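You operate a simulated robot arm through the tools that you are given. There is no shell and no other tool. Be economical: measure what you need, move in short steps, check, and stop when the job is done.

Carry out the task below with a simulated two-armed robot. There is one attempt and no reset: what you move stays moved.

JOB
Take the blue ring nut and put it on the top of the valve bench. Take the green cup and leave it on top of the round black patch. Take the yellow tape reel and put it on the bare end of the trestle table. Take the straps case on the top of the low bench and put it away on the top of the table by the orange cradle. Take the square aluminium frame and leave it on the low shelf of the pump bench. Take the cap off the grey bottle and lay it down on the top of the grey parts bench. Put two of the big glue pots from the open end of the short boat's floor on the top of the pump bench. The order is free. Set down upright: green cup, straps case, big glue pot.

It is judged by the outcome, as a careful person would: the job done as asked, and still so three seconds after it is handed in. It fails if anything else is knocked over, pushed out of place, dropped, spilled or broken. A push-on lid holds only when it is set on centred and level and pressed home; a screw cap is set on level and turned clockwise until tight.

ROBOT AND FRAMES
Two 7-joint arms with two-finger parallel grippers on one trunk, on a base that drives. Base frame: it is fixed to the floor where the robot stands at the start and does not move with it; the origin is under the middle of the robot, x ahead of it, y to its left, z up; the surface under the hand at the start is at about z = 0.8. Lengths are in m, angles in rad, forces in N, time in s.
The left shoulder is at the start at [0.07, 0.163, 1.07], the right one opposite. With the tool pointing down near the work surface each hand reaches from about 0.4 to 0.88 m from the robot's upright axis, wherever it stands, measured 20 degrees to its own side. Places, roughly: bare end of the trestle table [3.7, -1.4, 0.6]; big glue pot [3.75, -2, 0.75]; blue ring nut (6x6x2 cm) [0.5, 0, 0.8]; green cup [3.5, -0.25, 0.75]; grey bottle (8x8x23 cm) [1.5, -2.4, 0.9]; low shelf of the pump bench [3.7, -0.4, 0.2]; round black patch [3.5, 0, 0.75]; square aluminium frame (16x15x4 cm) [0.9, -2.6, 0.8]; straps case [-1.25, 0, 0.75]; top of the pump bench [3.7, -0.4, 0.8]; top of the table by the orange cradle [1.6, 3.1, 0.7]; top of the valve bench [0.7, -2.3, 0.8]; yellow tape reel (8x8x4 cm) [3.7, -0.9, 0.8]. Payload 3.43 kg a hand.
Tool frame (each hand has its own): the origin (TCP) lies between the finger pads and is the grasp point; the fingertips stand 0.034 m ahead of it; z points along the fingers, y is the line along which they close. The gripper opens to 0.128 m. The fingers are 0.024 m wide and 0.012 m thick; the gripper's body (0.048 by 0.13 m) begins 0.096 m behind the TCP.
Orientation is that of the tool frame in the base frame, as [roll, pitch, yaw] about the fixed x, y, z axes, in that order (R = Rz(yaw) Ry(pitch) Rx(roll)). With the fingers straight down and closing along the base's y, the tool's x points along the base's -x, its y along +y and its z along -z.

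CONTROLS
- The arms move only by the tool servo_tool. It takes "left_deltas", "right_deltas" or both (then of equal length, played together; a hand with none holds still); each is a list of rows, each an object of numbers (a shift or turn left out is 0, a gripper value left out holds the last): "x", "y", "z": the shift along the tool's x, y, z in units of 20 mm (1.0 is 20 mm); "ax", "ay", "az": the turn, a rotation vector about the tool's x, y, z in units of 6 degrees (1.0 is 6 degrees). In form: [{"x": .., "y": .., "z": .., "ax": .., "ay": .., "az": ..}, ...]. A call has 1 to 8 rows; each row shifts and turns the commanded pose from where the row before left it, along the tool's axes as they then stand. "left_grip" and "right_grip" are, for a hand that has rows, the finger opening in m, from 0 to 0.128, set as the call begins (left out, the last holds). A call with a number of a shift or a turn outside -1 to 1 is refused whole. Rows are played at 5 a second. More than 0.05 m and 0.15 rad between two rows, or a gripper value outside its range, and nothing of the call is played. A pose out of reach is approached as far as the arm can. The call stops where the force on the tool passes 40 N (or 10 N more than at its start, if that is more) or the arm is blocked; 0.2 s more then pass. Each finger travels about 0.153 m/s and halts on what it meets, pressing with about 24 N; the grip force reading is that of the motor and also rises with nothing between the fingers. The clock runs only during rows and for 0.2 s after the last one: add rows that do not move to give the fingers time. The reply holds the time, the measured pose of the TCP, the force on the tool along the base axes, the opening and the grip force, in the units named above and with some noise, with the torque about the TCP (base axes, N m) and any sound that the robot's microphone picked up, and new pictures: "pictures" is both (left out), scene, wrist or none (wrist: the cameras of the hands that moved).
- Cameras (640 x 400 px; columns grow to the right, rows downward): "scene" is now at [0.1369, 0.0164, 1.2969]; the picture's right is [0.19, -0.98, 0.00], its down [-0.57, -0.11, -0.82] and it looks along [0.80, 0.16, -0.58] (base axes); focal length 295 px, centre (320, 200). "left" rides on the left gripper at [0.076, 0.011, -0.16] in its tool frame; the picture's right is [-0.15, 0.99, 0.00], its down [-0.88, -0.13, -0.46] and it looks along [-0.45, -0.07, 0.89] (tool axes); focal length 234 px, centre (320, 200). "right" rides on the right gripper at [0.076, -0.011, -0.16] in its tool frame; the picture's right is [0.15, 0.99, 0.00], its down [-0.88, 0.13, -0.46] and it looks along [-0.45, 0.07, 0.89] (tool axes); focal length 234 px, centre (320, 200). There is no depth. A picture from a camera that has moved, and an enlarged one, comes with that camera's place and axes in the base frame and with its lens.
- slide_trunk(by): slides the trunk up (or, below 0, down) by that many m; the arms and the scene camera ride with it, the base frame stays. It gives what a move gives, with no picture.
- roll_base(legs): drives the robot by 1 to 6 legs, each [ahead, left, turn to the left] in m, m and rad, along the robot's own axes; the way and the turn of a leg run together, so that a leg with both is an arc; at most 1.5 m and 3.142 rad a leg. The arms and the cameras ride along, it lands a little off, and it stops where it bumps. It gives what a move gives, and a new picture of the scene camera.
- pan_tilt(pan, tilt): turns the head with the scene camera to pan (to the left, within 1.501 rad either way) and tilt (down, from -0.506 to 1.204), counted from straight ahead of the robot. It gives what a move gives, and a new picture of the scene camera.
- inspect(camera, box): a new picture of the part [left, top, right, bottom] of that camera's present view, enlarged. The clock stands still meanwhile.
- job_done(): hands the job in; it is judged then, once.

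Go step by step. Nothing tells you exact positions but the pictures and the camera data: compare them with the known pose of the tool, close in by small moves and look again before you grip or let go. The budget is 217 turns and 260 pictures, counting those below and the enlarged ones. Unless the task says otherwise, let go and move clear before handing in, and close with one line.

The tools are called after ">>>" by a JSON object that holds its "fn" and its "kwargs". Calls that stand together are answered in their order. servo_tool: Moves the arms, as the interface text tells. Its arguments: {"type":"object","properties":{"left_deltas":{"type":"array","items":{"type":"object","properties":{"x":{"type":"number"},"y":{"type":"number"},"z":{"type":"number"},"ax":{"type":"number"},"ay":{"type":"number"},"az":{"type":"number"}}}},"left_grip":{"type":"number"},"right_deltas":{"type":"array","items":{"type":"object","properties":{"x":{"type":"number"},"y":{"type":"number"},"z":{"type":"number"},"ax":{"type":"number"},"ay":{"type":"number"},"az":{"type":"number"}}}},"right_grip":{"type":"number"},"pictures":{"type":"string","enum":["both","scene","wrist","none"]}},"required":[]} The other tools are called the same way: slide_trunk (by) slides the trunk up or down; roll_base (legs) drives the base; pan_tilt (pan, tilt) turns the head that bears the scene camera; inspect (camera, box) takes an enlarged picture of a part of a camera's view; job_done () hands the job in.

At the start:

```text
time: 0.0
left_tool_pos: [0.4918, 0.2982, 0.9978]
left_ee_rot: [3.141, -0.002, 3.141]
left_force: [-0.1, -0.2, 0.7]
left_wrist_torque: [0.0, -0.02, 0.0]
left_grip_width: 0.1279
left_gripper_force: 0.2
right_tool_pos: [0.4932, -0.1709, 1.0921]
right_ee_rot: [-3.141, 0.001, -3.141]
right_force: [0.3, 0.7, -0.1]
right_wrist_torque: [-0.08, -0.01, 0.0]
right_grip_width: 0.1279
right_gripper_force: 0.0
trunk travel left (down, up): [-0.55, 0.39]
robot x, y, heading: [-0.0042, 0.0002, 0.003]
head pan, tilt: [0.194, 0.614]
```

scene: 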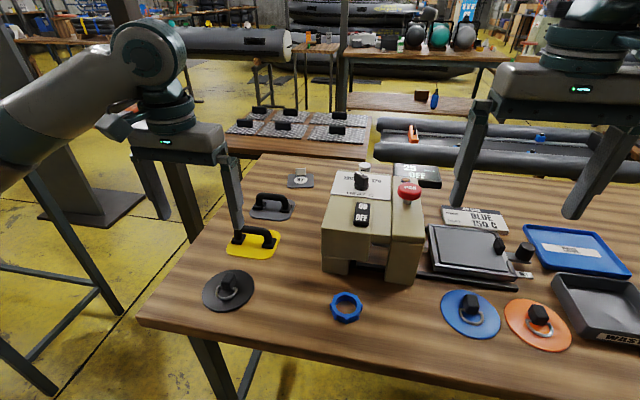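
right: 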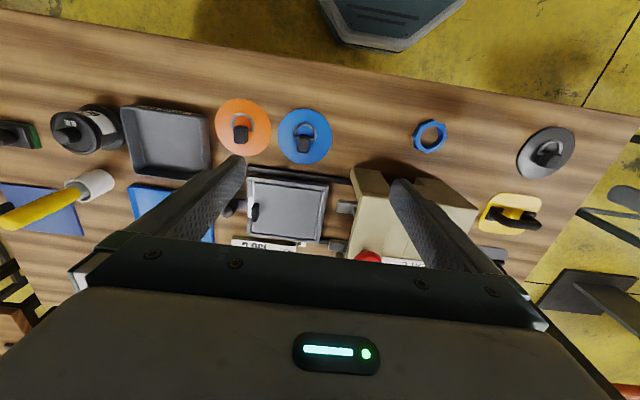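
left: 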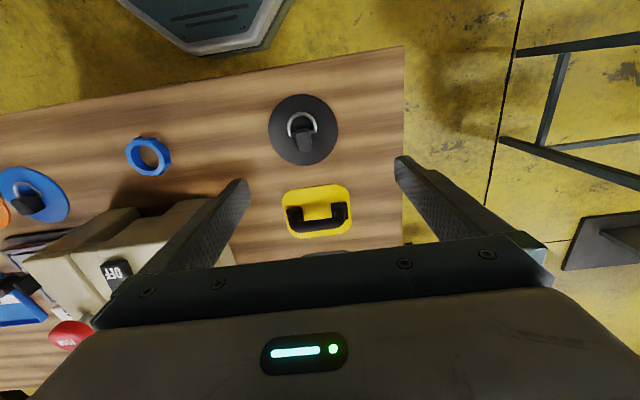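

I see the blue ring nut on the bench at about [0.477, 0.034, 0.81], matching in two views. First I move the left hand over it and the right hand aside.

>>> {"fn": "servo_tool", "kwargs": {"left_deltas": [{"y": -1, "x": 0.74}, {"y": -1}, {"y": -1}, {"y": -1}, {"y": -1}, {"y": -1}, {"y": -1}, {"y": -1}], "right_deltas": [{"y": -1}, {"y": -1}, {"y": -1}, {"y": -1}, {"y": -1}, {"y": -1}, {"y": 0}, {"y": 0}], "pictures": "none"}}

>>> {"fn": "servo_tool", "kwargs": {"left_deltas": [{"y": -1}, {"y": -1}, {"y": -1}, {"y": -1}, {"y": -1}, {"y": -0.2}, {"z": 1}, {"z": 1}], "pictures": "wrist"}}

```text
time: 1.8
left_tool_pos: [0.4759, 0.1371, 1.001]
left_ee_rot: [-3.141, -0.002, -3.141]
left_force: [0.1, -0.5, 0.6]
left_wrist_torque: [0.0, -0.01, 0.0]
left_grip_width: 0.128
left_gripper_force: 0.1
right_tool_pos: [0.4928, -0.2911, 1.0919]
right_ee_rot: [3.14, 0.001, -3.141]
right_force: [0.6, 0.6, -0.1]
right_wrist_torque: [0.03, -0.01, 0.02]
right_grip_width: 0.1281
right_gripper_force: 0.1
trunk travel left (down, up): [-0.55, 0.39]
robot x, y, heading: [0.001, 0.0004, -0.001]
head pan, tilt: [0.194, 0.614]
```

```text
time: 3.6
left_tool_pos: [0.4753, 0.0331, 0.9588]
left_ee_rot: [-3.14, -0.001, -3.141]
left_force: [-0.3, 0.8, -1.2]
left_wrist_torque: [0.0, 0.0, 0.02]
left_grip_width: 0.1281
left_gripper_force: 0.1
right_tool_pos: [0.4931, -0.2907, 1.0915]
right_ee_rot: [3.142, 0.0, 3.141]
right_force: [0.4, -0.4, 0.1]
right_wrist_torque: [0.01, 0.03, 0.02]
right_grip_width: 0.128
right_gripper_force: 0.0
trunk travel left (down, up): [-0.55, 0.39]
robot x, y, heading: [0.001, -0.0008, 0.0]
head pan, tilt: [0.194, 0.614]
camera left: at [0.3996, 0.0441, 1.1193], right [0.15, 0.99, 0.0], down [0.88, -0.13, 0.46], along [0.45, -0.07, -0.89], focal length 234 px, centre (320, 200)
```

left: 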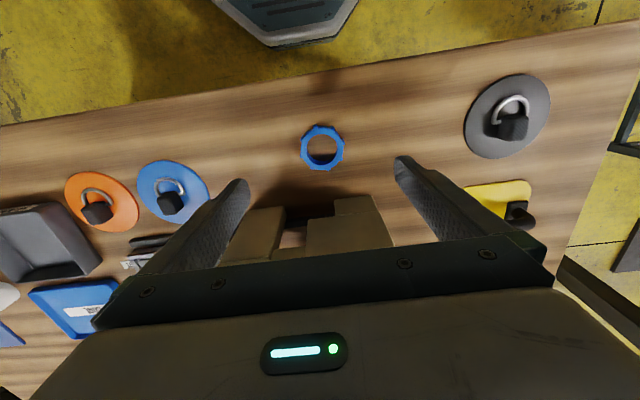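

The nut is right below the hand; I lower and close on it.

>>> {"fn": "servo_tool", "kwargs": {"left_deltas": [{"z": 1, "y": 0.1, "x": -0.1}, {"z": 1}, {"z": 1}, {"z": 1}, {"z": 1}, {"z": 0.9}, {}], "left_grip": 0.1, "pictures": "wrist"}}

```text
time: 5.2
left_tool_pos: [0.4778, 0.0361, 0.8417]
left_ee_rot: [3.141, 0.001, -3.141]
left_force: [-0.1, -0.1, 0.9]
left_wrist_torque: [-0.02, -0.01, -0.01]
left_grip_width: 0.1001
left_gripper_force: 0.1
right_tool_pos: [0.4918, -0.2907, 1.0913]
right_ee_rot: [-3.141, 0.001, -3.141]
right_force: [0.5, 0.0, 0.3]
right_wrist_torque: [-0.01, 0.02, -0.01]
right_grip_width: 0.1281
right_gripper_force: 0.0
trunk travel left (down, up): [-0.55, 0.39]
robot x, y, heading: [-0.0025, 0.0014, -0.001]
head pan, tilt: [0.194, 0.614]
camera left: at [0.402, 0.0477, 1.0014], right [0.15, 0.99, 0.0], down [0.88, -0.13, 0.46], along [0.45, -0.07, -0.89], focal length 234 px, centre (320, 200)
```

left: 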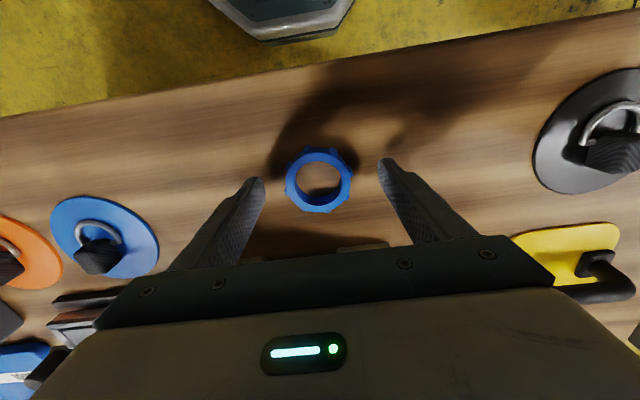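

The nut lies between the fingers. I lower a few mm, close and lift.

>>> {"fn": "servo_tool", "kwargs": {"left_deltas": [{"z": 0.25}, {}], "left_grip": 0.1, "pictures": "none"}}

>>> {"fn": "servo_tool", "kwargs": {"left_deltas": [{}, {}, {}, {"z": -0.5}, {"z": -1}, {"z": -1}, {"z": -1}, {"z": -1}], "left_grip": 0.03, "pictures": "wrist"}}

```text
time: 5.8
left_tool_pos: [0.4783, 0.037, 0.8367]
left_ee_rot: [-3.142, -0.002, 3.14]
left_force: [0.3, 0.3, -0.4]
left_wrist_torque: [0.02, 0.0, -0.01]
left_grip_width: 0.0998
left_gripper_force: 0.0
right_tool_pos: [0.4931, -0.2899, 1.0915]
right_ee_rot: [3.141, -0.001, 3.141]
right_force: [-0.1, 0.9, -0.3]
right_wrist_torque: [0.0, 0.0, 0.0]
right_grip_width: 0.1281
right_gripper_force: 0.0
trunk travel left (down, up): [-0.55, 0.39]
robot x, y, heading: [0.0038, 0.0025, -0.006]
head pan, tilt: [0.194, 0.614]
```

```text
time: 7.6
left_tool_pos: [0.4763, 0.0352, 0.9259]
left_ee_rot: [-3.141, -0.001, 3.141]
left_force: [-1.2, 0.0, -0.1]
left_wrist_torque: [0.02, -0.04, -0.02]
left_grip_width: 0.03
left_gripper_force: 0.1
right_tool_pos: [0.492, -0.2897, 1.0913]
right_ee_rot: [3.141, 0.0, -3.141]
right_force: [-0.7, -0.5, -0.3]
right_wrist_torque: [0.01, -0.02, 0.02]
right_grip_width: 0.1278
right_gripper_force: 0.0
trunk travel left (down, up): [-0.55, 0.39]
robot x, y, heading: [0.0014, -0.0004, -0.004]
head pan, tilt: [0.194, 0.614]
camera left: at [0.4017, 0.0477, 1.0861], right [0.15, 0.99, 0.0], down [0.88, -0.13, 0.46], along [0.45, -0.07, -0.89], focal length 234 px, centre (320, 200)
```

left: 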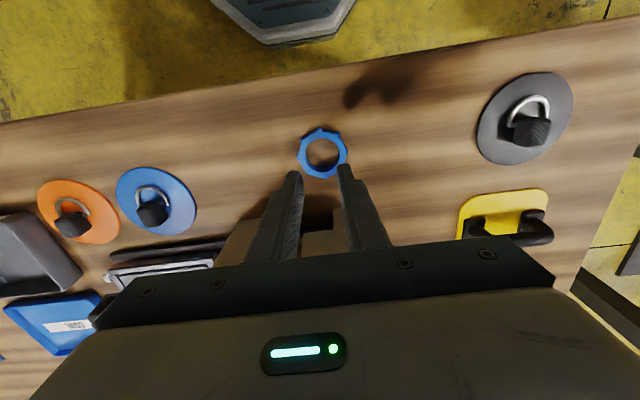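

The fingers closed past the nut without holding it. I look closer at the nut and the fingertip height.

>>> {"fn": "inspect", "kwargs": {"camera": "left", "box": [240, 100, 400, 200]}}

>>> {"fn": "inspect", "kwargs": {"camera": "scene", "box": [240, 220, 460, 357]}}

```text
4.00 times, centred on (320, 150) of left
camera zoom: at [0.4017, 0.0477, 1.0861], right [0.15, 0.99, 0.0], down [0.88, -0.13, 0.46], along [0.45, -0.07, -0.89], focal length 937 px, centre (320, 400)
```

zoom: 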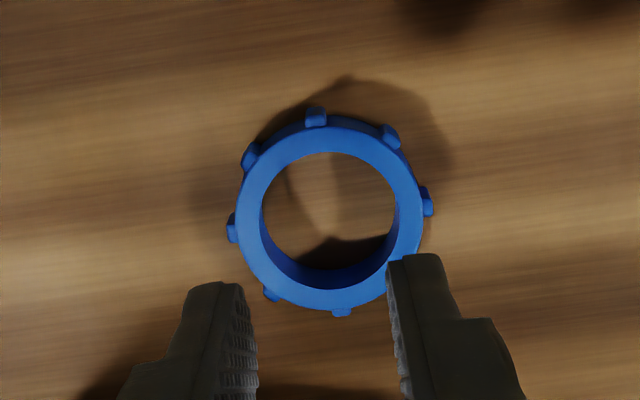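

```text
2.91 times, centred on (350, 288) of scene
camera zoom: at [0.1366, 0.0162, 1.2969], right [0.19, -0.98, 0.0], down [-0.57, -0.11, -0.82], along [0.8, 0.16, -0.58], focal length 859 px, centre (233, -58)
```

zoom: 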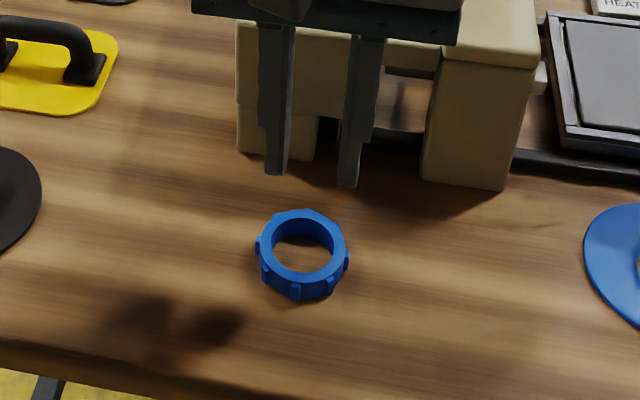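

Triangulating, the nut is lower than assumed (its top at about z = 0.79) at x ≈ 0.486. I open and go down further.

>>> {"fn": "servo_tool", "kwargs": {"left_deltas": [{"x": -0.45}, {}, {"z": 1}, {"z": 1}, {"z": 1}, {"z": 1}, {"z": 0.5}, {}], "left_grip": 0.1, "pictures": "none"}}

>>> {"fn": "servo_tool", "kwargs": {"left_deltas": [{"z": 0.4}, {"z": 0.3}, {"z": 0.2}, {"z": 0.2}, {}], "left_grip": 0.1, "pictures": "wrist"}}

```text
time: 9.4
left_tool_pos: [0.4874, 0.0372, 0.8353]
left_ee_rot: [3.141, 0.0, -3.14]
left_force: [-0.1, 0.3, -0.8]
left_wrist_torque: [0.0, 0.04, -0.03]
left_grip_width: 0.0998
left_gripper_force: 0.0
right_tool_pos: [0.4939, -0.2905, 1.0925]
right_ee_rot: [-3.141, 0.0, -3.141]
right_force: [0.0, 0.0, 0.4]
right_wrist_torque: [-0.03, -0.03, -0.01]
right_grip_width: 0.1277
right_gripper_force: 0.1
trunk travel left (down, up): [-0.55, 0.39]
robot x, y, heading: [-0.003, -0.0011, -0.0]
head pan, tilt: [0.194, 0.614]
```

```text
time: 9.9
left_tool_pos: [0.487, 0.0357, 0.8338]
left_ee_rot: [-3.137, 0.007, 3.14]
left_force: [-12.7, 1.0, 23.5]
left_wrist_torque: [1.27, 0.75, 0.8]
left_grip_width: 0.1008
left_gripper_force: 0.3
right_tool_pos: [0.4918, -0.2898, 1.0928]
right_ee_rot: [-3.141, 0.002, -3.141]
right_force: [0.0, -0.5, -0.1]
right_wrist_torque: [0.0, 0.03, -0.03]
right_grip_width: 0.1279
right_gripper_force: 0.0
trunk travel left (down, up): [-0.55, 0.39]
robot x, y, heading: [-0.0014, 0.0007, 0.001]
head pan, tilt: [0.194, 0.614]
stopped in row 2 (left hand): the force on the tool passed its limit at 47 N (the readings are from after the stop); the commanded pose is now the measured one
camera left: at [0.4094, 0.048, 0.9935], right [0.15, 0.99, 0.0], down [0.88, -0.13, 0.46], along [0.46, -0.07, -0.89], focal length 234 px, centre (320, 200)
```

left: 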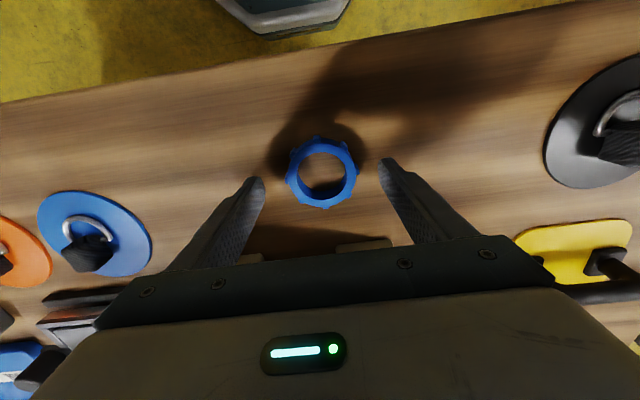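

Table contact at fingertip z ≈ 0.80. I raise 2 mm, and close on the nut without lifting to watch what happens.

>>> {"fn": "servo_tool", "kwargs": {"left_deltas": [{"z": -0.15}, {}], "left_grip": 0.075, "pictures": "wrist"}}

>>> {"fn": "servo_tool", "kwargs": {"left_deltas": [{}, {}, {}], "left_grip": 0.03, "pictures": "wrist"}}

```text
time: 10.5
left_tool_pos: [0.4882, 0.0361, 0.834]
left_ee_rot: [-3.14, 0.006, 3.141]
left_force: [-0.9, 0.4, 0.3]
left_wrist_torque: [-0.03, 0.01, 0.01]
left_grip_width: 0.0752
left_gripper_force: 0.1
right_tool_pos: [0.4939, -0.291, 1.0901]
right_ee_rot: [3.14, 0.0, -3.141]
right_force: [0.2, 0.2, 0.5]
right_wrist_torque: [0.01, 0.04, 0.0]
right_grip_width: 0.1284
right_gripper_force: 0.1
trunk travel left (down, up): [-0.55, 0.39]
robot x, y, heading: [-0.0018, 0.001, -0.005]
head pan, tilt: [0.194, 0.614]
camera left: at [0.4122, 0.048, 0.9937], right [0.15, 0.99, 0.0], down [0.88, -0.13, 0.46], along [0.46, -0.07, -0.89], focal length 234 px, centre (320, 200)
```

left: 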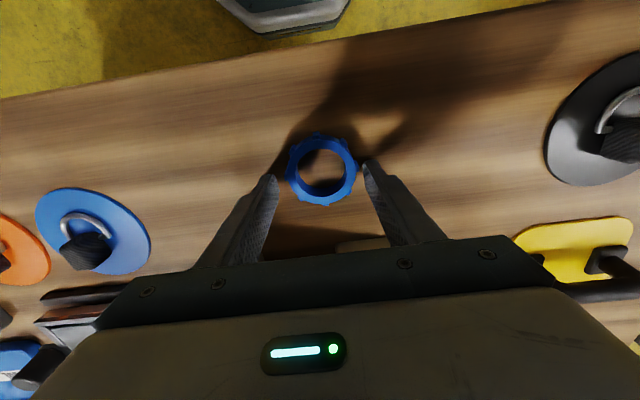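

```text
time: 11.3
left_tool_pos: [0.4902, 0.0363, 0.8344]
left_ee_rot: [-3.137, 0.008, -3.141]
left_force: [0.4, 0.0, 0.1]
left_wrist_torque: [-0.01, 0.0, 0.0]
left_grip_width: 0.0499
left_gripper_force: 23.9
right_tool_pos: [0.4934, -0.2905, 1.0905]
right_ee_rot: [3.141, -0.001, -3.141]
right_force: [0.4, -0.3, 0.2]
right_wrist_torque: [0.0, 0.0, -0.01]
right_grip_width: 0.128
right_gripper_force: 0.0
trunk travel left (down, up): [-0.55, 0.39]
robot x, y, heading: [0.0039, -0.0003, -0.001]
head pan, tilt: [0.194, 0.614]
camera left: at [0.4119, 0.048, 0.9943], right [0.15, 0.99, 0.0], down [0.88, -0.13, 0.46], along [0.46, -0.07, -0.89], focal length 234 px, centre (320, 200)
```

left: 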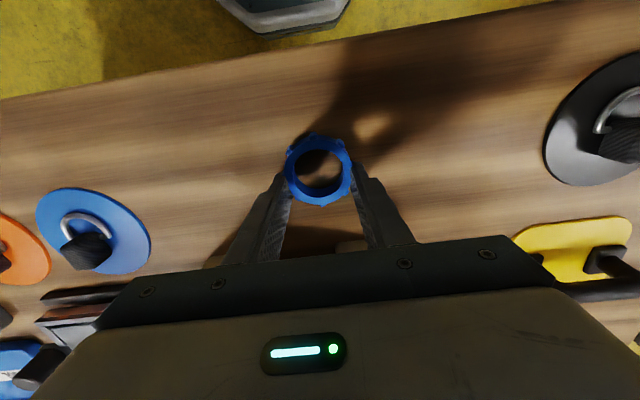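

The grip is a bit behind the nut's centre. I reopen, shift 8 mm toward the robot and close again.

>>> {"fn": "servo_tool", "kwargs": {"left_deltas": [{}, {}, {"x": 0.45}, {}], "left_grip": 0.085, "pictures": "none"}}

>>> {"fn": "servo_tool", "kwargs": {"left_deltas": [{}, {}, {}], "left_grip": 0.03, "pictures": "wrist"}}

```text
time: 12.3
left_tool_pos: [0.48, 0.0371, 0.8346]
left_ee_rot: [-3.14, 0.008, 3.141]
left_force: [0.0, 0.4, -0.7]
left_wrist_torque: [0.0, -0.01, 0.0]
left_grip_width: 0.0849
left_gripper_force: 0.1
right_tool_pos: [0.493, -0.2903, 1.091]
right_ee_rot: [3.141, 0.0, -3.141]
right_force: [-0.1, 0.5, -0.3]
right_wrist_torque: [0.0, 0.02, 0.02]
right_grip_width: 0.1281
right_gripper_force: 0.0
trunk travel left (down, up): [-0.55, 0.39]
robot x, y, heading: [0.0027, 0.0032, -0.001]
head pan, tilt: [0.194, 0.614]
```

```text
time: 13.1
left_tool_pos: [0.4801, 0.0364, 0.8342]
left_ee_rot: [-3.14, 0.007, 3.141]
left_force: [-0.1, -0.3, -1.1]
left_wrist_torque: [0.02, 0.02, -0.01]
left_grip_width: 0.0502
left_gripper_force: 23.4
right_tool_pos: [0.4923, -0.2899, 1.0919]
right_ee_rot: [-3.141, 0.001, 3.141]
right_force: [0.1, -0.5, 0.5]
right_wrist_torque: [0.02, -0.01, 0.0]
right_grip_width: 0.1282
right_gripper_force: 0.0
trunk travel left (down, up): [-0.55, 0.39]
robot x, y, heading: [0.0013, -0.0008, 0.001]
head pan, tilt: [0.194, 0.614]
camera left: at [0.4025, 0.0485, 0.9938], right [0.15, 0.99, 0.0], down [0.88, -0.13, 0.46], along [0.46, -0.07, -0.89], focal length 234 px, centre (320, 200)
```

left: 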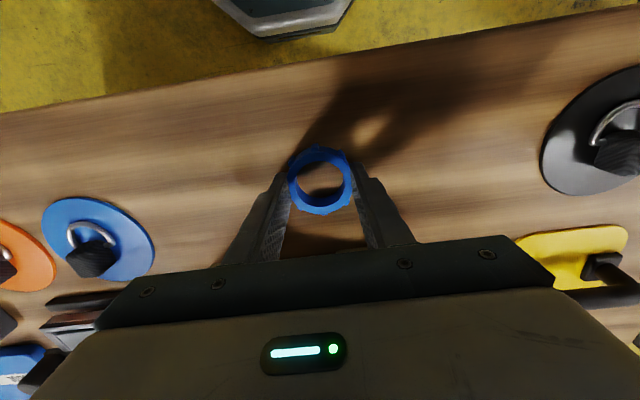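

Now a centred grip at 0.050 m. I lift slowly.

>>> {"fn": "servo_tool", "kwargs": {"left_deltas": [{"z": -0.3}, {"z": -0.4}, {"z": -0.5}, {"z": -0.6}, {"z": -1}, {"z": -1}, {"z": -1}, {}], "left_grip": 0.02, "pictures": "wrist"}}

```text
time: 14.9
left_tool_pos: [0.4773, 0.0359, 0.9301]
left_ee_rot: [-3.137, 0.008, -3.141]
left_force: [0.0, 0.1, -0.3]
left_wrist_torque: [0.0, 0.0, 0.01]
left_grip_width: 0.0501
left_gripper_force: 24.5
right_tool_pos: [0.4918, -0.2907, 1.0912]
right_ee_rot: [-3.141, 0.0, 3.14]
right_force: [-0.2, 0.0, 0.6]
right_wrist_torque: [-0.01, 0.03, 0.01]
right_grip_width: 0.1281
right_gripper_force: 0.0
trunk travel left (down, up): [-0.55, 0.39]
robot x, y, heading: [-0.0013, -0.0, 0.001]
head pan, tilt: [0.194, 0.614]
camera left: at [0.4006, 0.048, 1.0901], right [0.15, 0.99, 0.0], down [0.88, -0.13, 0.46], along [0.46, -0.07, -0.89], focal length 234 px, centre (320, 200)
```

left: 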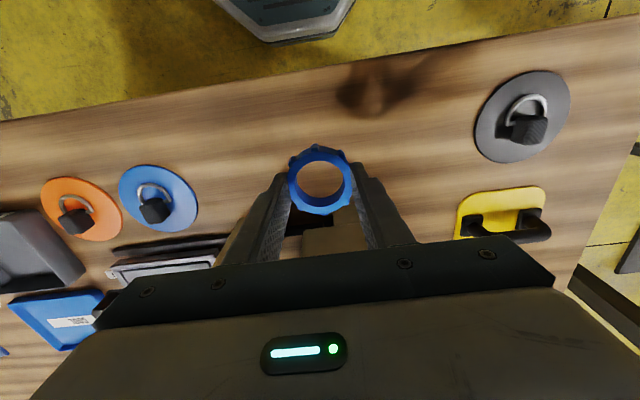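

The nut is held. I raise it and look around with the head to learn the surroundings.

>>> {"fn": "servo_tool", "kwargs": {"left_deltas": [{"z": -1, "y": 1}, {"z": -1, "y": 1}, {"z": -1, "y": 1}, {"z": -1, "y": 1}, {"z": -1, "y": 1}, {"z": -1, "y": 1}, {"z": -1, "y": 1}, {"z": -1, "y": 1}], "pictures": "none"}}

>>> {"fn": "pan_tilt", "kwargs": {"pan": -0.9, "tilt": 0.3}}

>>> {"fn": "pan_tilt", "kwargs": {"pan": 0.9, "tilt": 0.3}}

>>> {"fn": "pan_tilt", "kwargs": {"pan": 0.0, "tilt": 0.2}}

```text
time: 16.7
left_tool_pos: [0.4763, 0.194, 1.0917]
left_ee_rot: [-3.138, 0.008, 3.14]
left_force: [-0.1, 0.4, 0.8]
left_wrist_torque: [-0.03, -0.02, 0.01]
left_grip_width: 0.0502
left_gripper_force: 24.2
right_tool_pos: [0.4908, -0.2898, 1.0932]
right_ee_rot: [3.141, 0.001, -3.141]
right_force: [-0.6, -0.1, 0.3]
right_wrist_torque: [-0.02, -0.06, -0.01]
right_grip_width: 0.1281
right_gripper_force: 0.0
trunk travel left (down, up): [-0.55, 0.39]
robot x, y, heading: [-0.0032, -0.002, -0.003]
head pan, tilt: [0.194, 0.614]
```

```text
time: 18.0
left_tool_pos: [0.4772, 0.1936, 1.09]
left_ee_rot: [-3.141, 0.008, -3.141]
left_force: [-0.3, 0.4, -0.5]
left_wrist_torque: [-0.01, 0.01, 0.01]
left_grip_width: 0.0502
left_gripper_force: 24.0
right_tool_pos: [0.4924, -0.2895, 1.0914]
right_ee_rot: [-3.141, -0.001, 3.142]
right_force: [0.7, 0.7, -0.3]
right_wrist_torque: [0.03, 0.0, 0.0]
right_grip_width: 0.1279
right_gripper_force: 0.0
trunk travel left (down, up): [-0.55, 0.39]
robot x, y, heading: [0.0019, -0.0012, 0.005]
head pan, tilt: [-0.901, 0.3]
camera scene: at [0.1087, -0.0737, 1.3256], right [-0.78, -0.62, 0.0], down [-0.18, 0.23, -0.96], along [0.59, -0.75, -0.3], focal length 295 px, centre (320, 200)
```

scene: 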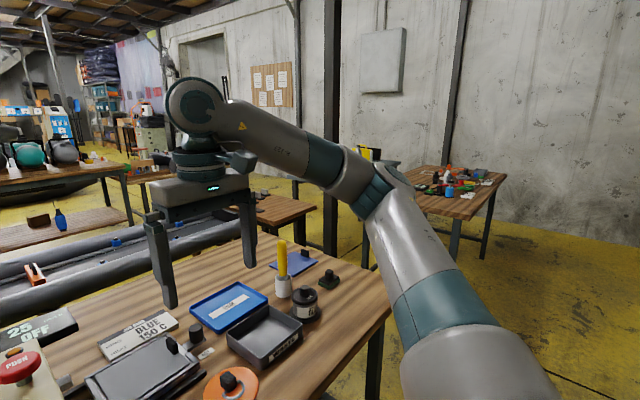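

```text
time: 19.8
left_tool_pos: [0.4771, 0.1935, 1.0914]
left_ee_rot: [-3.139, 0.007, -3.14]
left_force: [0.3, 0.9, -0.1]
left_wrist_torque: [0.0, 0.01, 0.02]
left_grip_width: 0.0502
left_gripper_force: 24.1
right_tool_pos: [0.4929, -0.2899, 1.092]
right_ee_rot: [-3.141, 0.0, 3.141]
right_force: [-0.7, 0.4, 0.0]
right_wrist_torque: [0.03, -0.02, -0.02]
right_grip_width: 0.1284
right_gripper_force: 0.1
trunk travel left (down, up): [-0.55, 0.39]
robot x, y, heading: [-0.0012, -0.0041, 0.0]
head pan, tilt: [0.901, 0.3]
camera scene: at [0.1087, 0.0726, 1.3256], right [0.78, -0.62, 0.0], down [-0.18, -0.23, -0.96], along [0.59, 0.75, -0.3], focal length 295 px, centre (320, 200)
```

scene: 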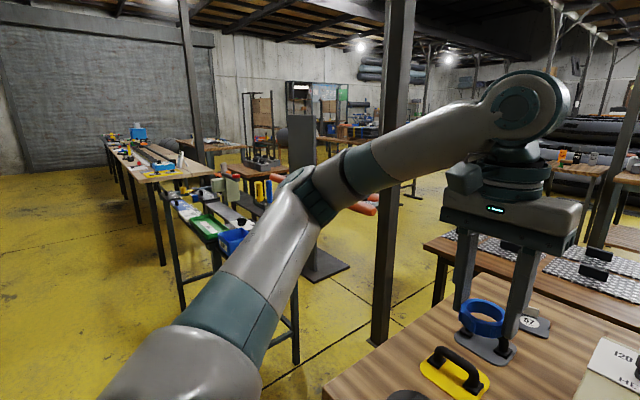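

```text
time: 21.0
left_tool_pos: [0.4762, 0.1947, 1.0898]
left_ee_rot: [-3.138, 0.008, 3.141]
left_force: [0.1, -0.5, -0.4]
left_wrist_torque: [-0.02, -0.05, 0.0]
left_grip_width: 0.0502
left_gripper_force: 23.7
right_tool_pos: [0.4927, -0.2904, 1.0914]
right_ee_rot: [-3.141, 0.0, 3.141]
right_force: [0.2, -0.6, 0.1]
right_wrist_torque: [-0.01, 0.01, 0.0]
right_grip_width: 0.1279
right_gripper_force: 0.0
trunk travel left (down, up): [-0.55, 0.39]
robot x, y, heading: [0.0005, 0.003, 0.0]
head pan, tilt: [0.0, 0.201]
camera scene: at [0.1439, -0.0005, 1.3349], right [0.0, -1.0, 0.0], down [-0.2, 0.0, -0.98], along [0.98, 0.0, -0.2], focal length 295 px, centre (320, 200)
```

scene: 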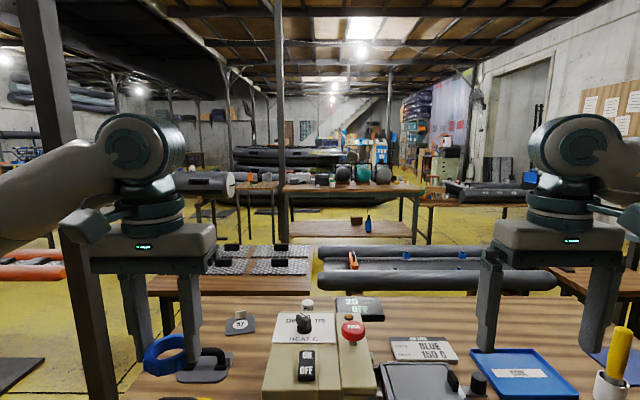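

The room is clear around me. Straps case is behind: I back off slightly, turn left, and look.

>>> {"fn": "roll_base", "kwargs": {"legs": [[-0.2, 0, 0], [0, 0, 1.57]]}}

>>> {"fn": "pan_tilt", "kwargs": {"pan": 1.3, "tilt": 0.4}}

```text
time: 26.4
left_tool_pos: [-0.3844, 0.4805, 1.0905]
left_ee_rot: [-3.14, 0.008, -1.594]
left_force: [-0.4, 0.7, 0.2]
left_wrist_torque: [-0.03, 0.01, 0.01]
left_grip_width: 0.0502
left_gripper_force: 23.8
right_tool_pos: [0.1009, 0.4863, 1.0912]
right_ee_rot: [-3.141, -0.001, -1.591]
right_force: [-0.2, 1.0, -0.5]
right_wrist_torque: [-0.04, 0.01, -0.02]
right_grip_width: 0.1281
right_gripper_force: 0.1
trunk travel left (down, up): [-0.55, 0.39]
robot x, y, heading: [-0.2001, -0.0011, 1.545]
head pan, tilt: [0.0, 0.201]
camera scene: at [-0.1966, 0.1424, 1.3349], right [1.0, -0.02, 0.0], down [0.0, -0.2, -0.98], along [0.02, 0.98, -0.2], focal length 295 px, centre (320, 200)
```

scene: 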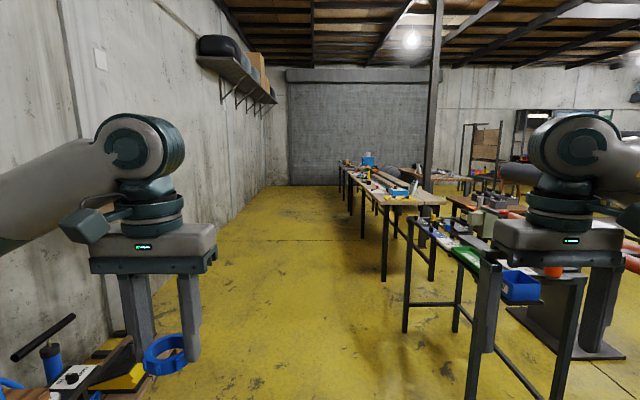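

```text
time: 27.8
left_tool_pos: [-0.3835, 0.4818, 1.0906]
left_ee_rot: [-3.14, 0.007, -1.591]
left_force: [0.5, -0.4, -0.3]
left_wrist_torque: [-0.01, 0.02, -0.01]
left_grip_width: 0.0501
left_gripper_force: 24.5
right_tool_pos: [0.1003, 0.4864, 1.0928]
right_ee_rot: [-3.141, 0.0, -1.591]
right_force: [0.4, 0.1, 0.3]
right_wrist_torque: [0.04, 0.01, 0.01]
right_grip_width: 0.1282
right_gripper_force: 0.1
trunk travel left (down, up): [-0.55, 0.39]
robot x, y, heading: [-0.2008, 0.0011, 1.553]
head pan, tilt: [1.3, 0.4]
camera scene: at [-0.2871, 0.076, 1.3164], right [0.29, 0.96, 0.0], down [0.37, -0.11, -0.92], along [-0.88, 0.27, -0.39], focal length 295 px, centre (320, 200)
```

scene: 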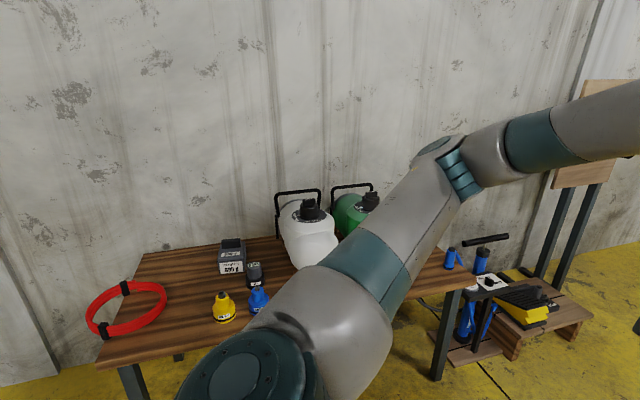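

The low bench with the small grey case is beside me. I turn to face it.

>>> {"fn": "roll_base", "kwargs": {"legs": [[0, 0, 1.58]]}}

>>> {"fn": "pan_tilt", "kwargs": {"pan": 0.0, "tilt": 0.6}}

```text
time: 32.1
left_tool_pos: [-0.6753, -0.1958, 1.0908]
left_ee_rot: [-3.138, 0.006, 0.002]
left_force: [-0.7, 0.9, 0.0]
left_wrist_torque: [-0.01, 0.04, -0.02]
left_grip_width: 0.0501
left_gripper_force: 24.1
right_tool_pos: [-0.6936, 0.288, 1.0925]
right_ee_rot: [-3.141, 0.001, 0.005]
right_force: [-0.1, -0.4, 0.5]
right_wrist_torque: [0.03, 0.01, 0.0]
right_grip_width: 0.1281
right_gripper_force: 0.0
trunk travel left (down, up): [-0.55, 0.39]
robot x, y, heading: [-0.2016, -0.0009, -3.137]
head pan, tilt: [1.3, 0.4]
camera scene: at [-0.2744, -0.0907, 1.3163], right [-0.96, 0.26, 0.0], down [0.1, 0.38, -0.92], along [-0.24, -0.89, -0.39], focal length 295 px, centre (320, 200)
```

scene: 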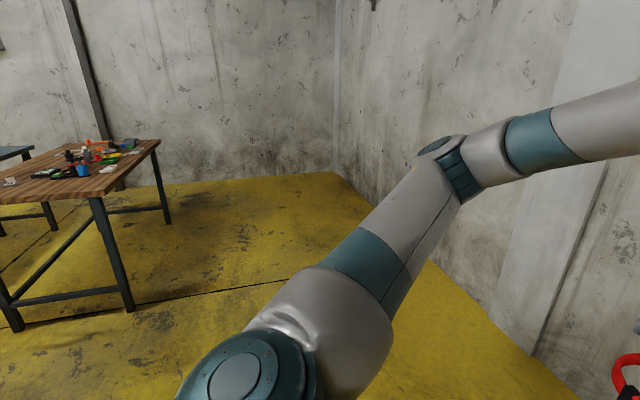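

```text
time: 33.6
left_tool_pos: [-0.6766, -0.1969, 1.0909]
left_ee_rot: [-3.139, 0.007, 0.001]
left_force: [0.5, -0.3, 0.0]
left_wrist_torque: [-0.03, -0.02, 0.01]
left_grip_width: 0.0498
left_gripper_force: 24.6
right_tool_pos: [-0.6929, 0.2876, 1.0922]
right_ee_rot: [3.141, -0.002, 0.004]
right_force: [0.0, -0.2, 0.7]
right_wrist_torque: [0.0, -0.02, -0.01]
right_grip_width: 0.1279
right_gripper_force: 0.1
trunk travel left (down, up): [-0.55, 0.39]
robot x, y, heading: [-0.1974, -0.0009, -3.139]
head pan, tilt: [0.0, 0.6]
camera scene: at [-0.3382, -0.0015, 1.2981], right [0.0, 1.0, 0.0], down [0.57, 0.0, -0.82], along [-0.82, 0.0, -0.57], focal length 295 px, centre (320, 200)
```

scene: 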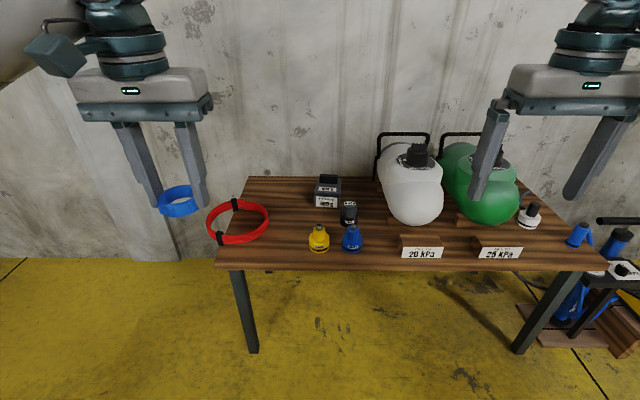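

>>> {"fn": "inspect", "kwargs": {"camera": "scene", "box": [260, 150, 420, 250]}}

```text
4.00 times, centred on (340, 200) of scene
camera zoom: at [-0.3382, -0.0015, 1.2981], right [0.0, 1.0, 0.0], down [0.57, 0.0, -0.82], along [-0.82, 0.0, -0.57], focal length 1182 px, centre (240, 200)
```

zoom: 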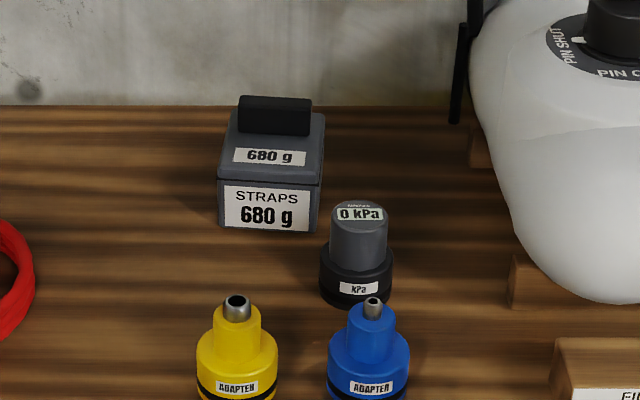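

The straps case (grey box with a black handle on its lid) stands near [-1.2, 0.03]. I drive 0.3 m closer and bring the right hand inward for a wrist view.

>>> {"fn": "roll_base", "kwargs": {"legs": [[0.28, 0, 0]]}}

>>> {"fn": "servo_tool", "kwargs": {"right_deltas": [{"y": 1}, {"y": 1}, {"y": 1}, {"y": 1}, {"y": 1}, {"y": 1}, {"y": 1}, {"y": 1}], "pictures": "none"}}

>>> {"fn": "servo_tool", "kwargs": {"right_deltas": [{"y": 1, "x": -1}, {"y": 1, "x": -1}, {"y": 1, "x": -1}, {"y": 1, "x": -1}, {"x": -1}, {"x": -1}, {}], "pictures": "wrist"}}

```text
time: 35.5
left_tool_pos: [-0.9605, -0.1962, 1.0901]
left_ee_rot: [-3.14, 0.007, 0.001]
left_force: [0.4, 0.2, -0.7]
left_wrist_torque: [-0.02, -0.03, -0.01]
left_grip_width: 0.0499
left_gripper_force: 23.9
right_tool_pos: [-0.9777, 0.2896, 1.0912]
right_ee_rot: [-3.141, -0.001, -0.001]
right_force: [0.6, 0.1, -0.1]
right_wrist_torque: [0.01, -0.01, -0.01]
right_grip_width: 0.1283
right_gripper_force: 0.1
trunk travel left (down, up): [-0.55, 0.39]
robot x, y, heading: [-0.4854, 0.0043, 3.143]
head pan, tilt: [0.0, 0.6]
camera scene: at [-0.6224, -0.0015, 1.2981], right [0.0, 1.0, 0.0], down [0.57, 0.0, -0.82], along [-0.82, 0.0, -0.57], focal length 295 px, centre (320, 200)
```

scene: 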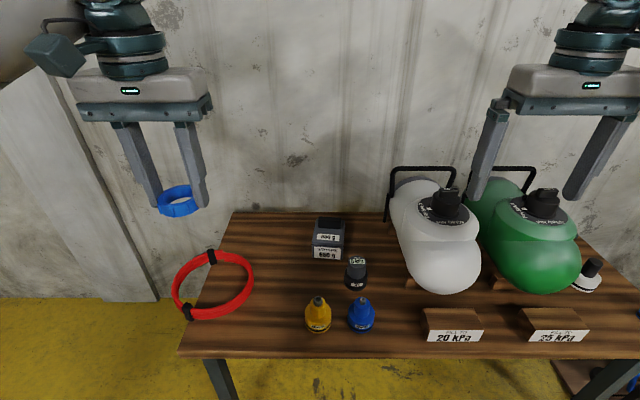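

```text
time: 37.4
left_tool_pos: [-0.9604, -0.1952, 1.0899]
left_ee_rot: [-3.138, 0.007, 0.0]
left_force: [-0.2, -0.2, -0.4]
left_wrist_torque: [0.03, -0.04, 0.04]
left_grip_width: 0.0501
left_gripper_force: 23.8
right_tool_pos: [-0.9759, 0.1278, 1.0929]
right_ee_rot: [3.14, 0.001, 0.0]
right_force: [0.8, 0.2, 0.3]
right_wrist_torque: [-0.01, 0.02, 0.01]
right_grip_width: 0.1278
right_gripper_force: 0.0
trunk travel left (down, up): [-0.55, 0.39]
robot x, y, heading: [-0.4832, -0.0005, 3.141]
head pan, tilt: [0.0, 0.6]
```

```text
time: 39.0
left_tool_pos: [-0.9603, -0.1958, 1.0902]
left_ee_rot: [-3.139, 0.008, -0.001]
left_force: [-0.6, -0.7, -0.3]
left_wrist_torque: [-0.04, 0.01, -0.03]
left_grip_width: 0.0499
left_gripper_force: 24.1
right_tool_pos: [-1.0946, 0.0501, 1.0918]
right_ee_rot: [3.141, 0.0, -0.002]
right_force: [0.7, -0.2, 0.6]
right_wrist_torque: [-0.04, 0.01, 0.0]
right_grip_width: 0.1282
right_gripper_force: 0.0
trunk travel left (down, up): [-0.55, 0.39]
robot x, y, heading: [-0.4829, 0.0018, 3.137]
head pan, tilt: [0.0, 0.6]
camera right: at [-1.0193, 0.062, 1.2519], right [0.15, -0.99, 0.0], down [-0.88, -0.13, 0.46], along [-0.45, -0.07, -0.89], focal length 234 px, centre (320, 200)
```

right: 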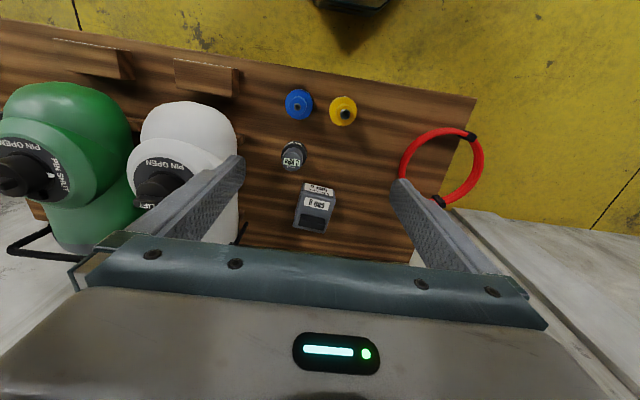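

Triangulation puts the low bench top at about z = 0.58 and the case at about [-1.36, 0.02]. I drive 0.12 m closer and lower the trunk.

>>> {"fn": "roll_base", "kwargs": {"legs": [[0.12, 0, 0]]}}

>>> {"fn": "slide_trunk", "kwargs": {"by": -0.2}}

>>> {"fn": "servo_tool", "kwargs": {"right_deltas": [{"x": -1}, {"x": -1}, {"x": -1}, {"x": -1}, {}], "pictures": "both"}}

```text
time: 40.2
left_tool_pos: [-1.0783, -0.1952, 1.09]
left_ee_rot: [-3.137, 0.009, 0.0]
left_force: [-1.3, 0.2, 0.4]
left_wrist_torque: [0.0, 0.0, 0.02]
left_grip_width: 0.05
left_gripper_force: 24.4
right_tool_pos: [-1.2137, 0.0495, 1.0916]
right_ee_rot: [3.141, 0.0, 0.0]
right_force: [-0.8, 0.3, 0.6]
right_wrist_torque: [0.02, 0.0, -0.04]
right_grip_width: 0.1279
right_gripper_force: 0.0
trunk travel left (down, up): [-0.55, 0.39]
robot x, y, heading: [-0.5996, 0.0005, -3.139]
head pan, tilt: [0.0, 0.6]
camera scene: at [-0.7401, -0.0015, 1.2981], right [0.0, 1.0, 0.0], down [0.57, 0.0, -0.82], along [-0.82, 0.0, -0.57], focal length 295 px, centre (320, 200)
```

scene: 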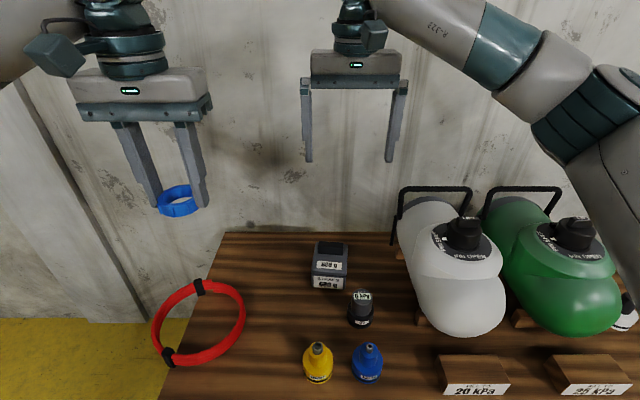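

```text
time: 42.4
left_tool_pos: [-1.0785, -0.1949, 0.8913]
left_ee_rot: [-3.137, 0.007, 0.0]
left_force: [0.1, -0.9, 0.4]
left_wrist_torque: [0.04, -0.01, 0.0]
left_grip_width: 0.05
left_gripper_force: 24.2
right_tool_pos: [-1.2126, 0.0502, 0.8921]
right_ee_rot: [3.141, 0.0, 0.0]
right_force: [-0.6, 0.9, -0.1]
right_wrist_torque: [-0.02, 0.02, 0.01]
right_grip_width: 0.128
right_gripper_force: 0.1
trunk travel left (down, up): [-0.35, 0.59]
robot x, y, heading: [-0.6013, -0.0019, -3.146]
head pan, tilt: [0.0, 0.6]
```

```text
time: 43.5
left_tool_pos: [-1.078, -0.1952, 0.8905]
left_ee_rot: [-3.141, 0.008, 0.0]
left_force: [-0.1, -0.5, -0.6]
left_wrist_torque: [0.0, 0.0, 0.0]
left_grip_width: 0.0502
left_gripper_force: 24.3
right_tool_pos: [-1.2943, 0.0513, 0.8912]
right_ee_rot: [-3.141, 0.0, -0.001]
right_force: [-1.0, -0.4, 0.9]
right_wrist_torque: [0.0, 0.01, 0.01]
right_grip_width: 0.1278
right_gripper_force: 0.2
trunk travel left (down, up): [-0.35, 0.59]
robot x, y, heading: [-0.6017, -0.0008, -3.144]
head pan, tilt: [0.0, 0.6]
camera scene: at [-0.7397, -0.0014, 1.0981], right [0.0, 1.0, 0.0], down [0.57, 0.0, -0.82], along [-0.82, 0.0, -0.57], focal length 295 px, centre (320, 200)
camera right: at [-1.2181, 0.063, 1.0518], right [0.15, -0.99, 0.0], down [-0.88, -0.13, 0.46], along [-0.45, -0.07, -0.89], focal length 234 px, centre (320, 200)
```

scene: 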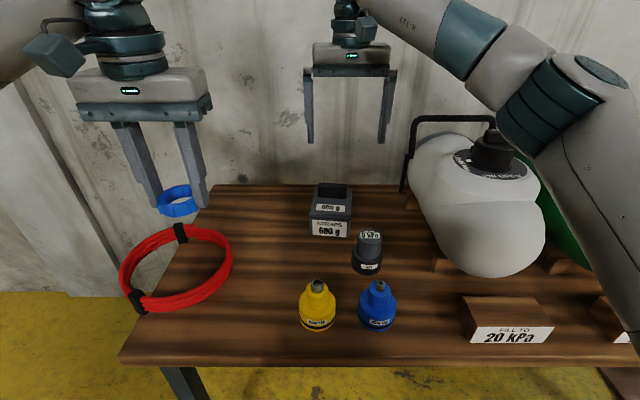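
right: 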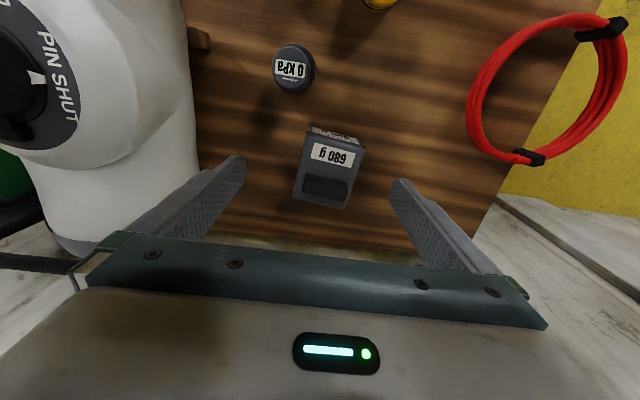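

Case handle triangulates to [-1.38, 0.028, 0.685]; body about 0.10 m wide. I align above it and lower to just above its top.

>>> {"fn": "servo_tool", "kwargs": {"right_deltas": [{"x": -1, "y": 1}, {"x": -1, "y": 0.15}, {"x": -1}, {"x": -0.3}, {"z": 1}, {"z": 1}, {"z": 1}, {"z": 1}], "pictures": "wrist"}}

```text
time: 45.4
left_tool_pos: [-1.0788, -0.1947, 0.8909]
left_ee_rot: [-3.14, 0.008, 0.0]
left_force: [0.2, -0.8, 0.5]
left_wrist_torque: [0.03, 0.0, 0.02]
left_grip_width: 0.05
left_gripper_force: 24.3
right_tool_pos: [-1.3597, 0.0271, 0.8113]
right_ee_rot: [-3.141, 0.001, 0.0]
right_force: [0.0, 0.0, 0.7]
right_wrist_torque: [0.0, 0.03, 0.0]
right_grip_width: 0.1279
right_gripper_force: 0.0
trunk travel left (down, up): [-0.35, 0.59]
robot x, y, heading: [-0.6007, 0.0003, -3.143]
head pan, tilt: [0.0, 0.6]
camera right: at [-1.2839, 0.0379, 0.9715], right [0.15, -0.99, 0.0], down [-0.88, -0.13, 0.46], along [-0.45, -0.07, -0.89], focal length 234 px, centre (320, 200)
```

right: 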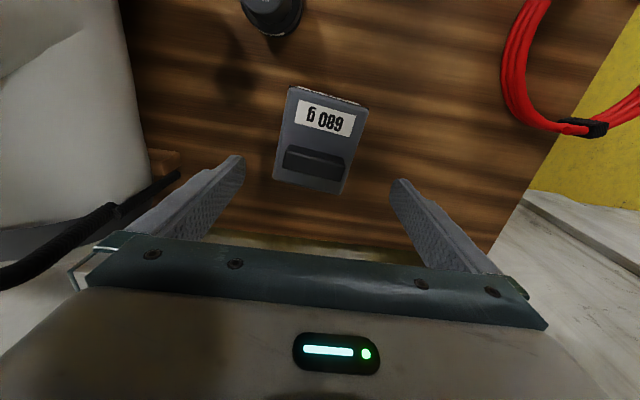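

Aligned over the case. I descend along both sides.

>>> {"fn": "servo_tool", "kwargs": {"right_deltas": [{"z": 1, "y": -0.1}, {"z": 1}, {"z": 1}, {"z": 1}, {"z": 1}, {"z": 1}], "pictures": "wrist"}}

```text
time: 46.8
left_tool_pos: [-1.0789, -0.1943, 0.8916]
left_ee_rot: [-3.139, 0.009, 0.0]
left_force: [0.0, -0.2, -0.8]
left_wrist_torque: [0.02, -0.01, -0.01]
left_grip_width: 0.0499
left_gripper_force: 23.5
right_tool_pos: [-1.36, 0.0285, 0.6909]
right_ee_rot: [-3.141, 0.0, -0.001]
right_force: [0.3, 0.6, -0.1]
right_wrist_torque: [0.03, -0.01, -0.02]
right_grip_width: 0.1281
right_gripper_force: 0.0
trunk travel left (down, up): [-0.35, 0.59]
robot x, y, heading: [-0.6022, -0.0004, -3.143]
head pan, tilt: [0.0, 0.6]
camera right: at [-1.284, 0.0407, 0.8506], right [0.15, -0.99, 0.0], down [-0.88, -0.13, 0.46], along [-0.45, -0.07, -0.89], focal length 234 px, centre (320, 200)
```

right: 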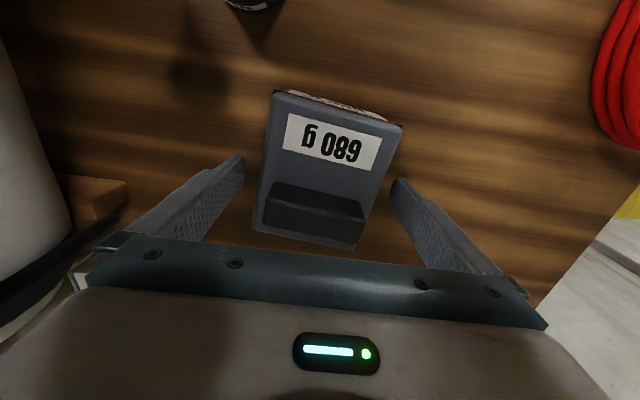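

>>> {"fn": "servo_tool", "kwargs": {"right_deltas": [{"z": 1}, {"z": 1}, {"z": 0.7}, {}], "pictures": "wrist"}}

```text
time: 47.8
left_tool_pos: [-1.0781, -0.1951, 0.8905]
left_ee_rot: [-3.138, 0.01, -0.001]
left_force: [-0.4, 0.6, -0.3]
left_wrist_torque: [-0.01, 0.01, -0.01]
left_grip_width: 0.0499
left_gripper_force: 23.2
right_tool_pos: [-1.3598, 0.0301, 0.6353]
right_ee_rot: [3.141, -0.001, 0.0]
right_force: [0.5, -0.4, 0.4]
right_wrist_torque: [0.0, -0.03, 0.01]
right_grip_width: 0.128
right_gripper_force: 0.1
trunk travel left (down, up): [-0.35, 0.59]
robot x, y, heading: [-0.5975, 0.0002, -3.142]
head pan, tilt: [0.0, 0.6]
camera right: at [-1.2831, 0.0419, 0.7969], right [0.15, -0.99, 0.0], down [-0.88, -0.13, 0.46], along [-0.45, -0.07, -0.89], focal length 234 px, centre (320, 200)
```

right: 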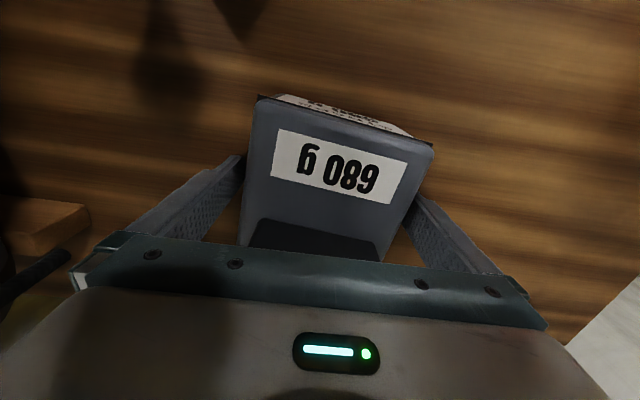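

>>> {"fn": "servo_tool", "kwargs": {"right_deltas": [{"z": 0.4}, {}], "pictures": "none"}}

>>> {"fn": "servo_tool", "kwargs": {"right_deltas": [{}, {}, {}, {"z": -0.2}, {"z": -0.3}, {}], "right_grip": 0.06, "pictures": "both"}}

```text
time: 48.4
left_tool_pos: [-1.0767, -0.1945, 0.8916]
left_ee_rot: [-3.137, 0.01, 0.0]
left_force: [0.1, -1.1, -0.3]
left_wrist_torque: [0.05, 0.02, -0.02]
left_grip_width: 0.0499
left_gripper_force: 23.8
right_tool_pos: [-1.3595, 0.0307, 0.6337]
right_ee_rot: [3.141, 0.008, 0.001]
right_force: [-2.9, 3.4, 25.7]
right_wrist_torque: [1.0, -0.25, 0.76]
right_grip_width: 0.1278
right_gripper_force: 0.1
trunk travel left (down, up): [-0.35, 0.59]
robot x, y, heading: [-0.6033, -0.0028, 3.145]
head pan, tilt: [0.0, 0.6]
```

```text
time: 49.8
left_tool_pos: [-1.0789, -0.195, 0.8899]
left_ee_rot: [-3.139, 0.006, -0.002]
left_force: [0.9, 0.4, -0.6]
left_wrist_torque: [0.02, -0.02, -0.03]
left_grip_width: 0.05
left_gripper_force: 24.1
right_tool_pos: [-1.3579, 0.0295, 0.6365]
right_ee_rot: [-3.14, -0.002, 0.002]
right_force: [0.0, -0.1, -7.0]
right_wrist_torque: [-0.01, -0.03, 0.04]
right_grip_width: 0.1031
right_gripper_force: 24.4
trunk travel left (down, up): [-0.35, 0.59]
robot x, y, heading: [-0.6017, 0.0021, -3.142]
head pan, tilt: [0.0, 0.6]
camera scene: at [-0.7405, -0.0017, 1.0977], right [0.0, 1.0, 0.0], down [0.57, 0.0, -0.82], along [-0.82, 0.0, -0.57], focal length 295 px, centre (320, 200)
camera right: at [-1.2834, 0.0403, 0.7976], right [0.15, -0.99, 0.0], down [-0.88, -0.13, 0.45], along [-0.45, -0.07, -0.89], focal length 234 px, centre (320, 200)
```

scene: 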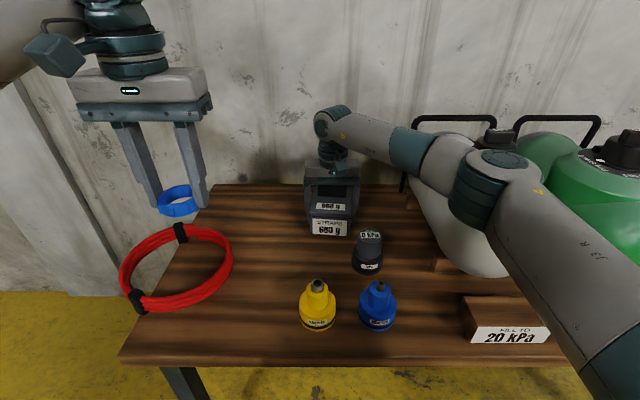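
right: 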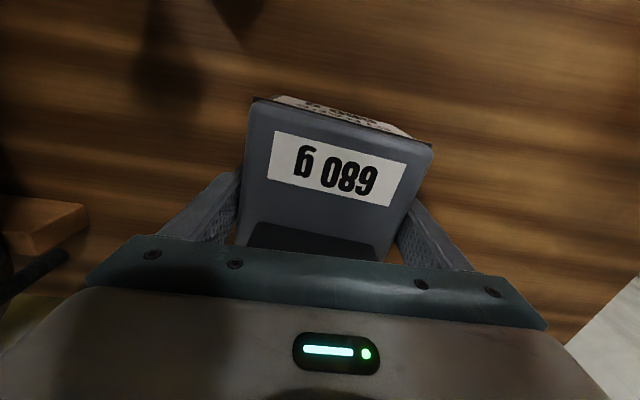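

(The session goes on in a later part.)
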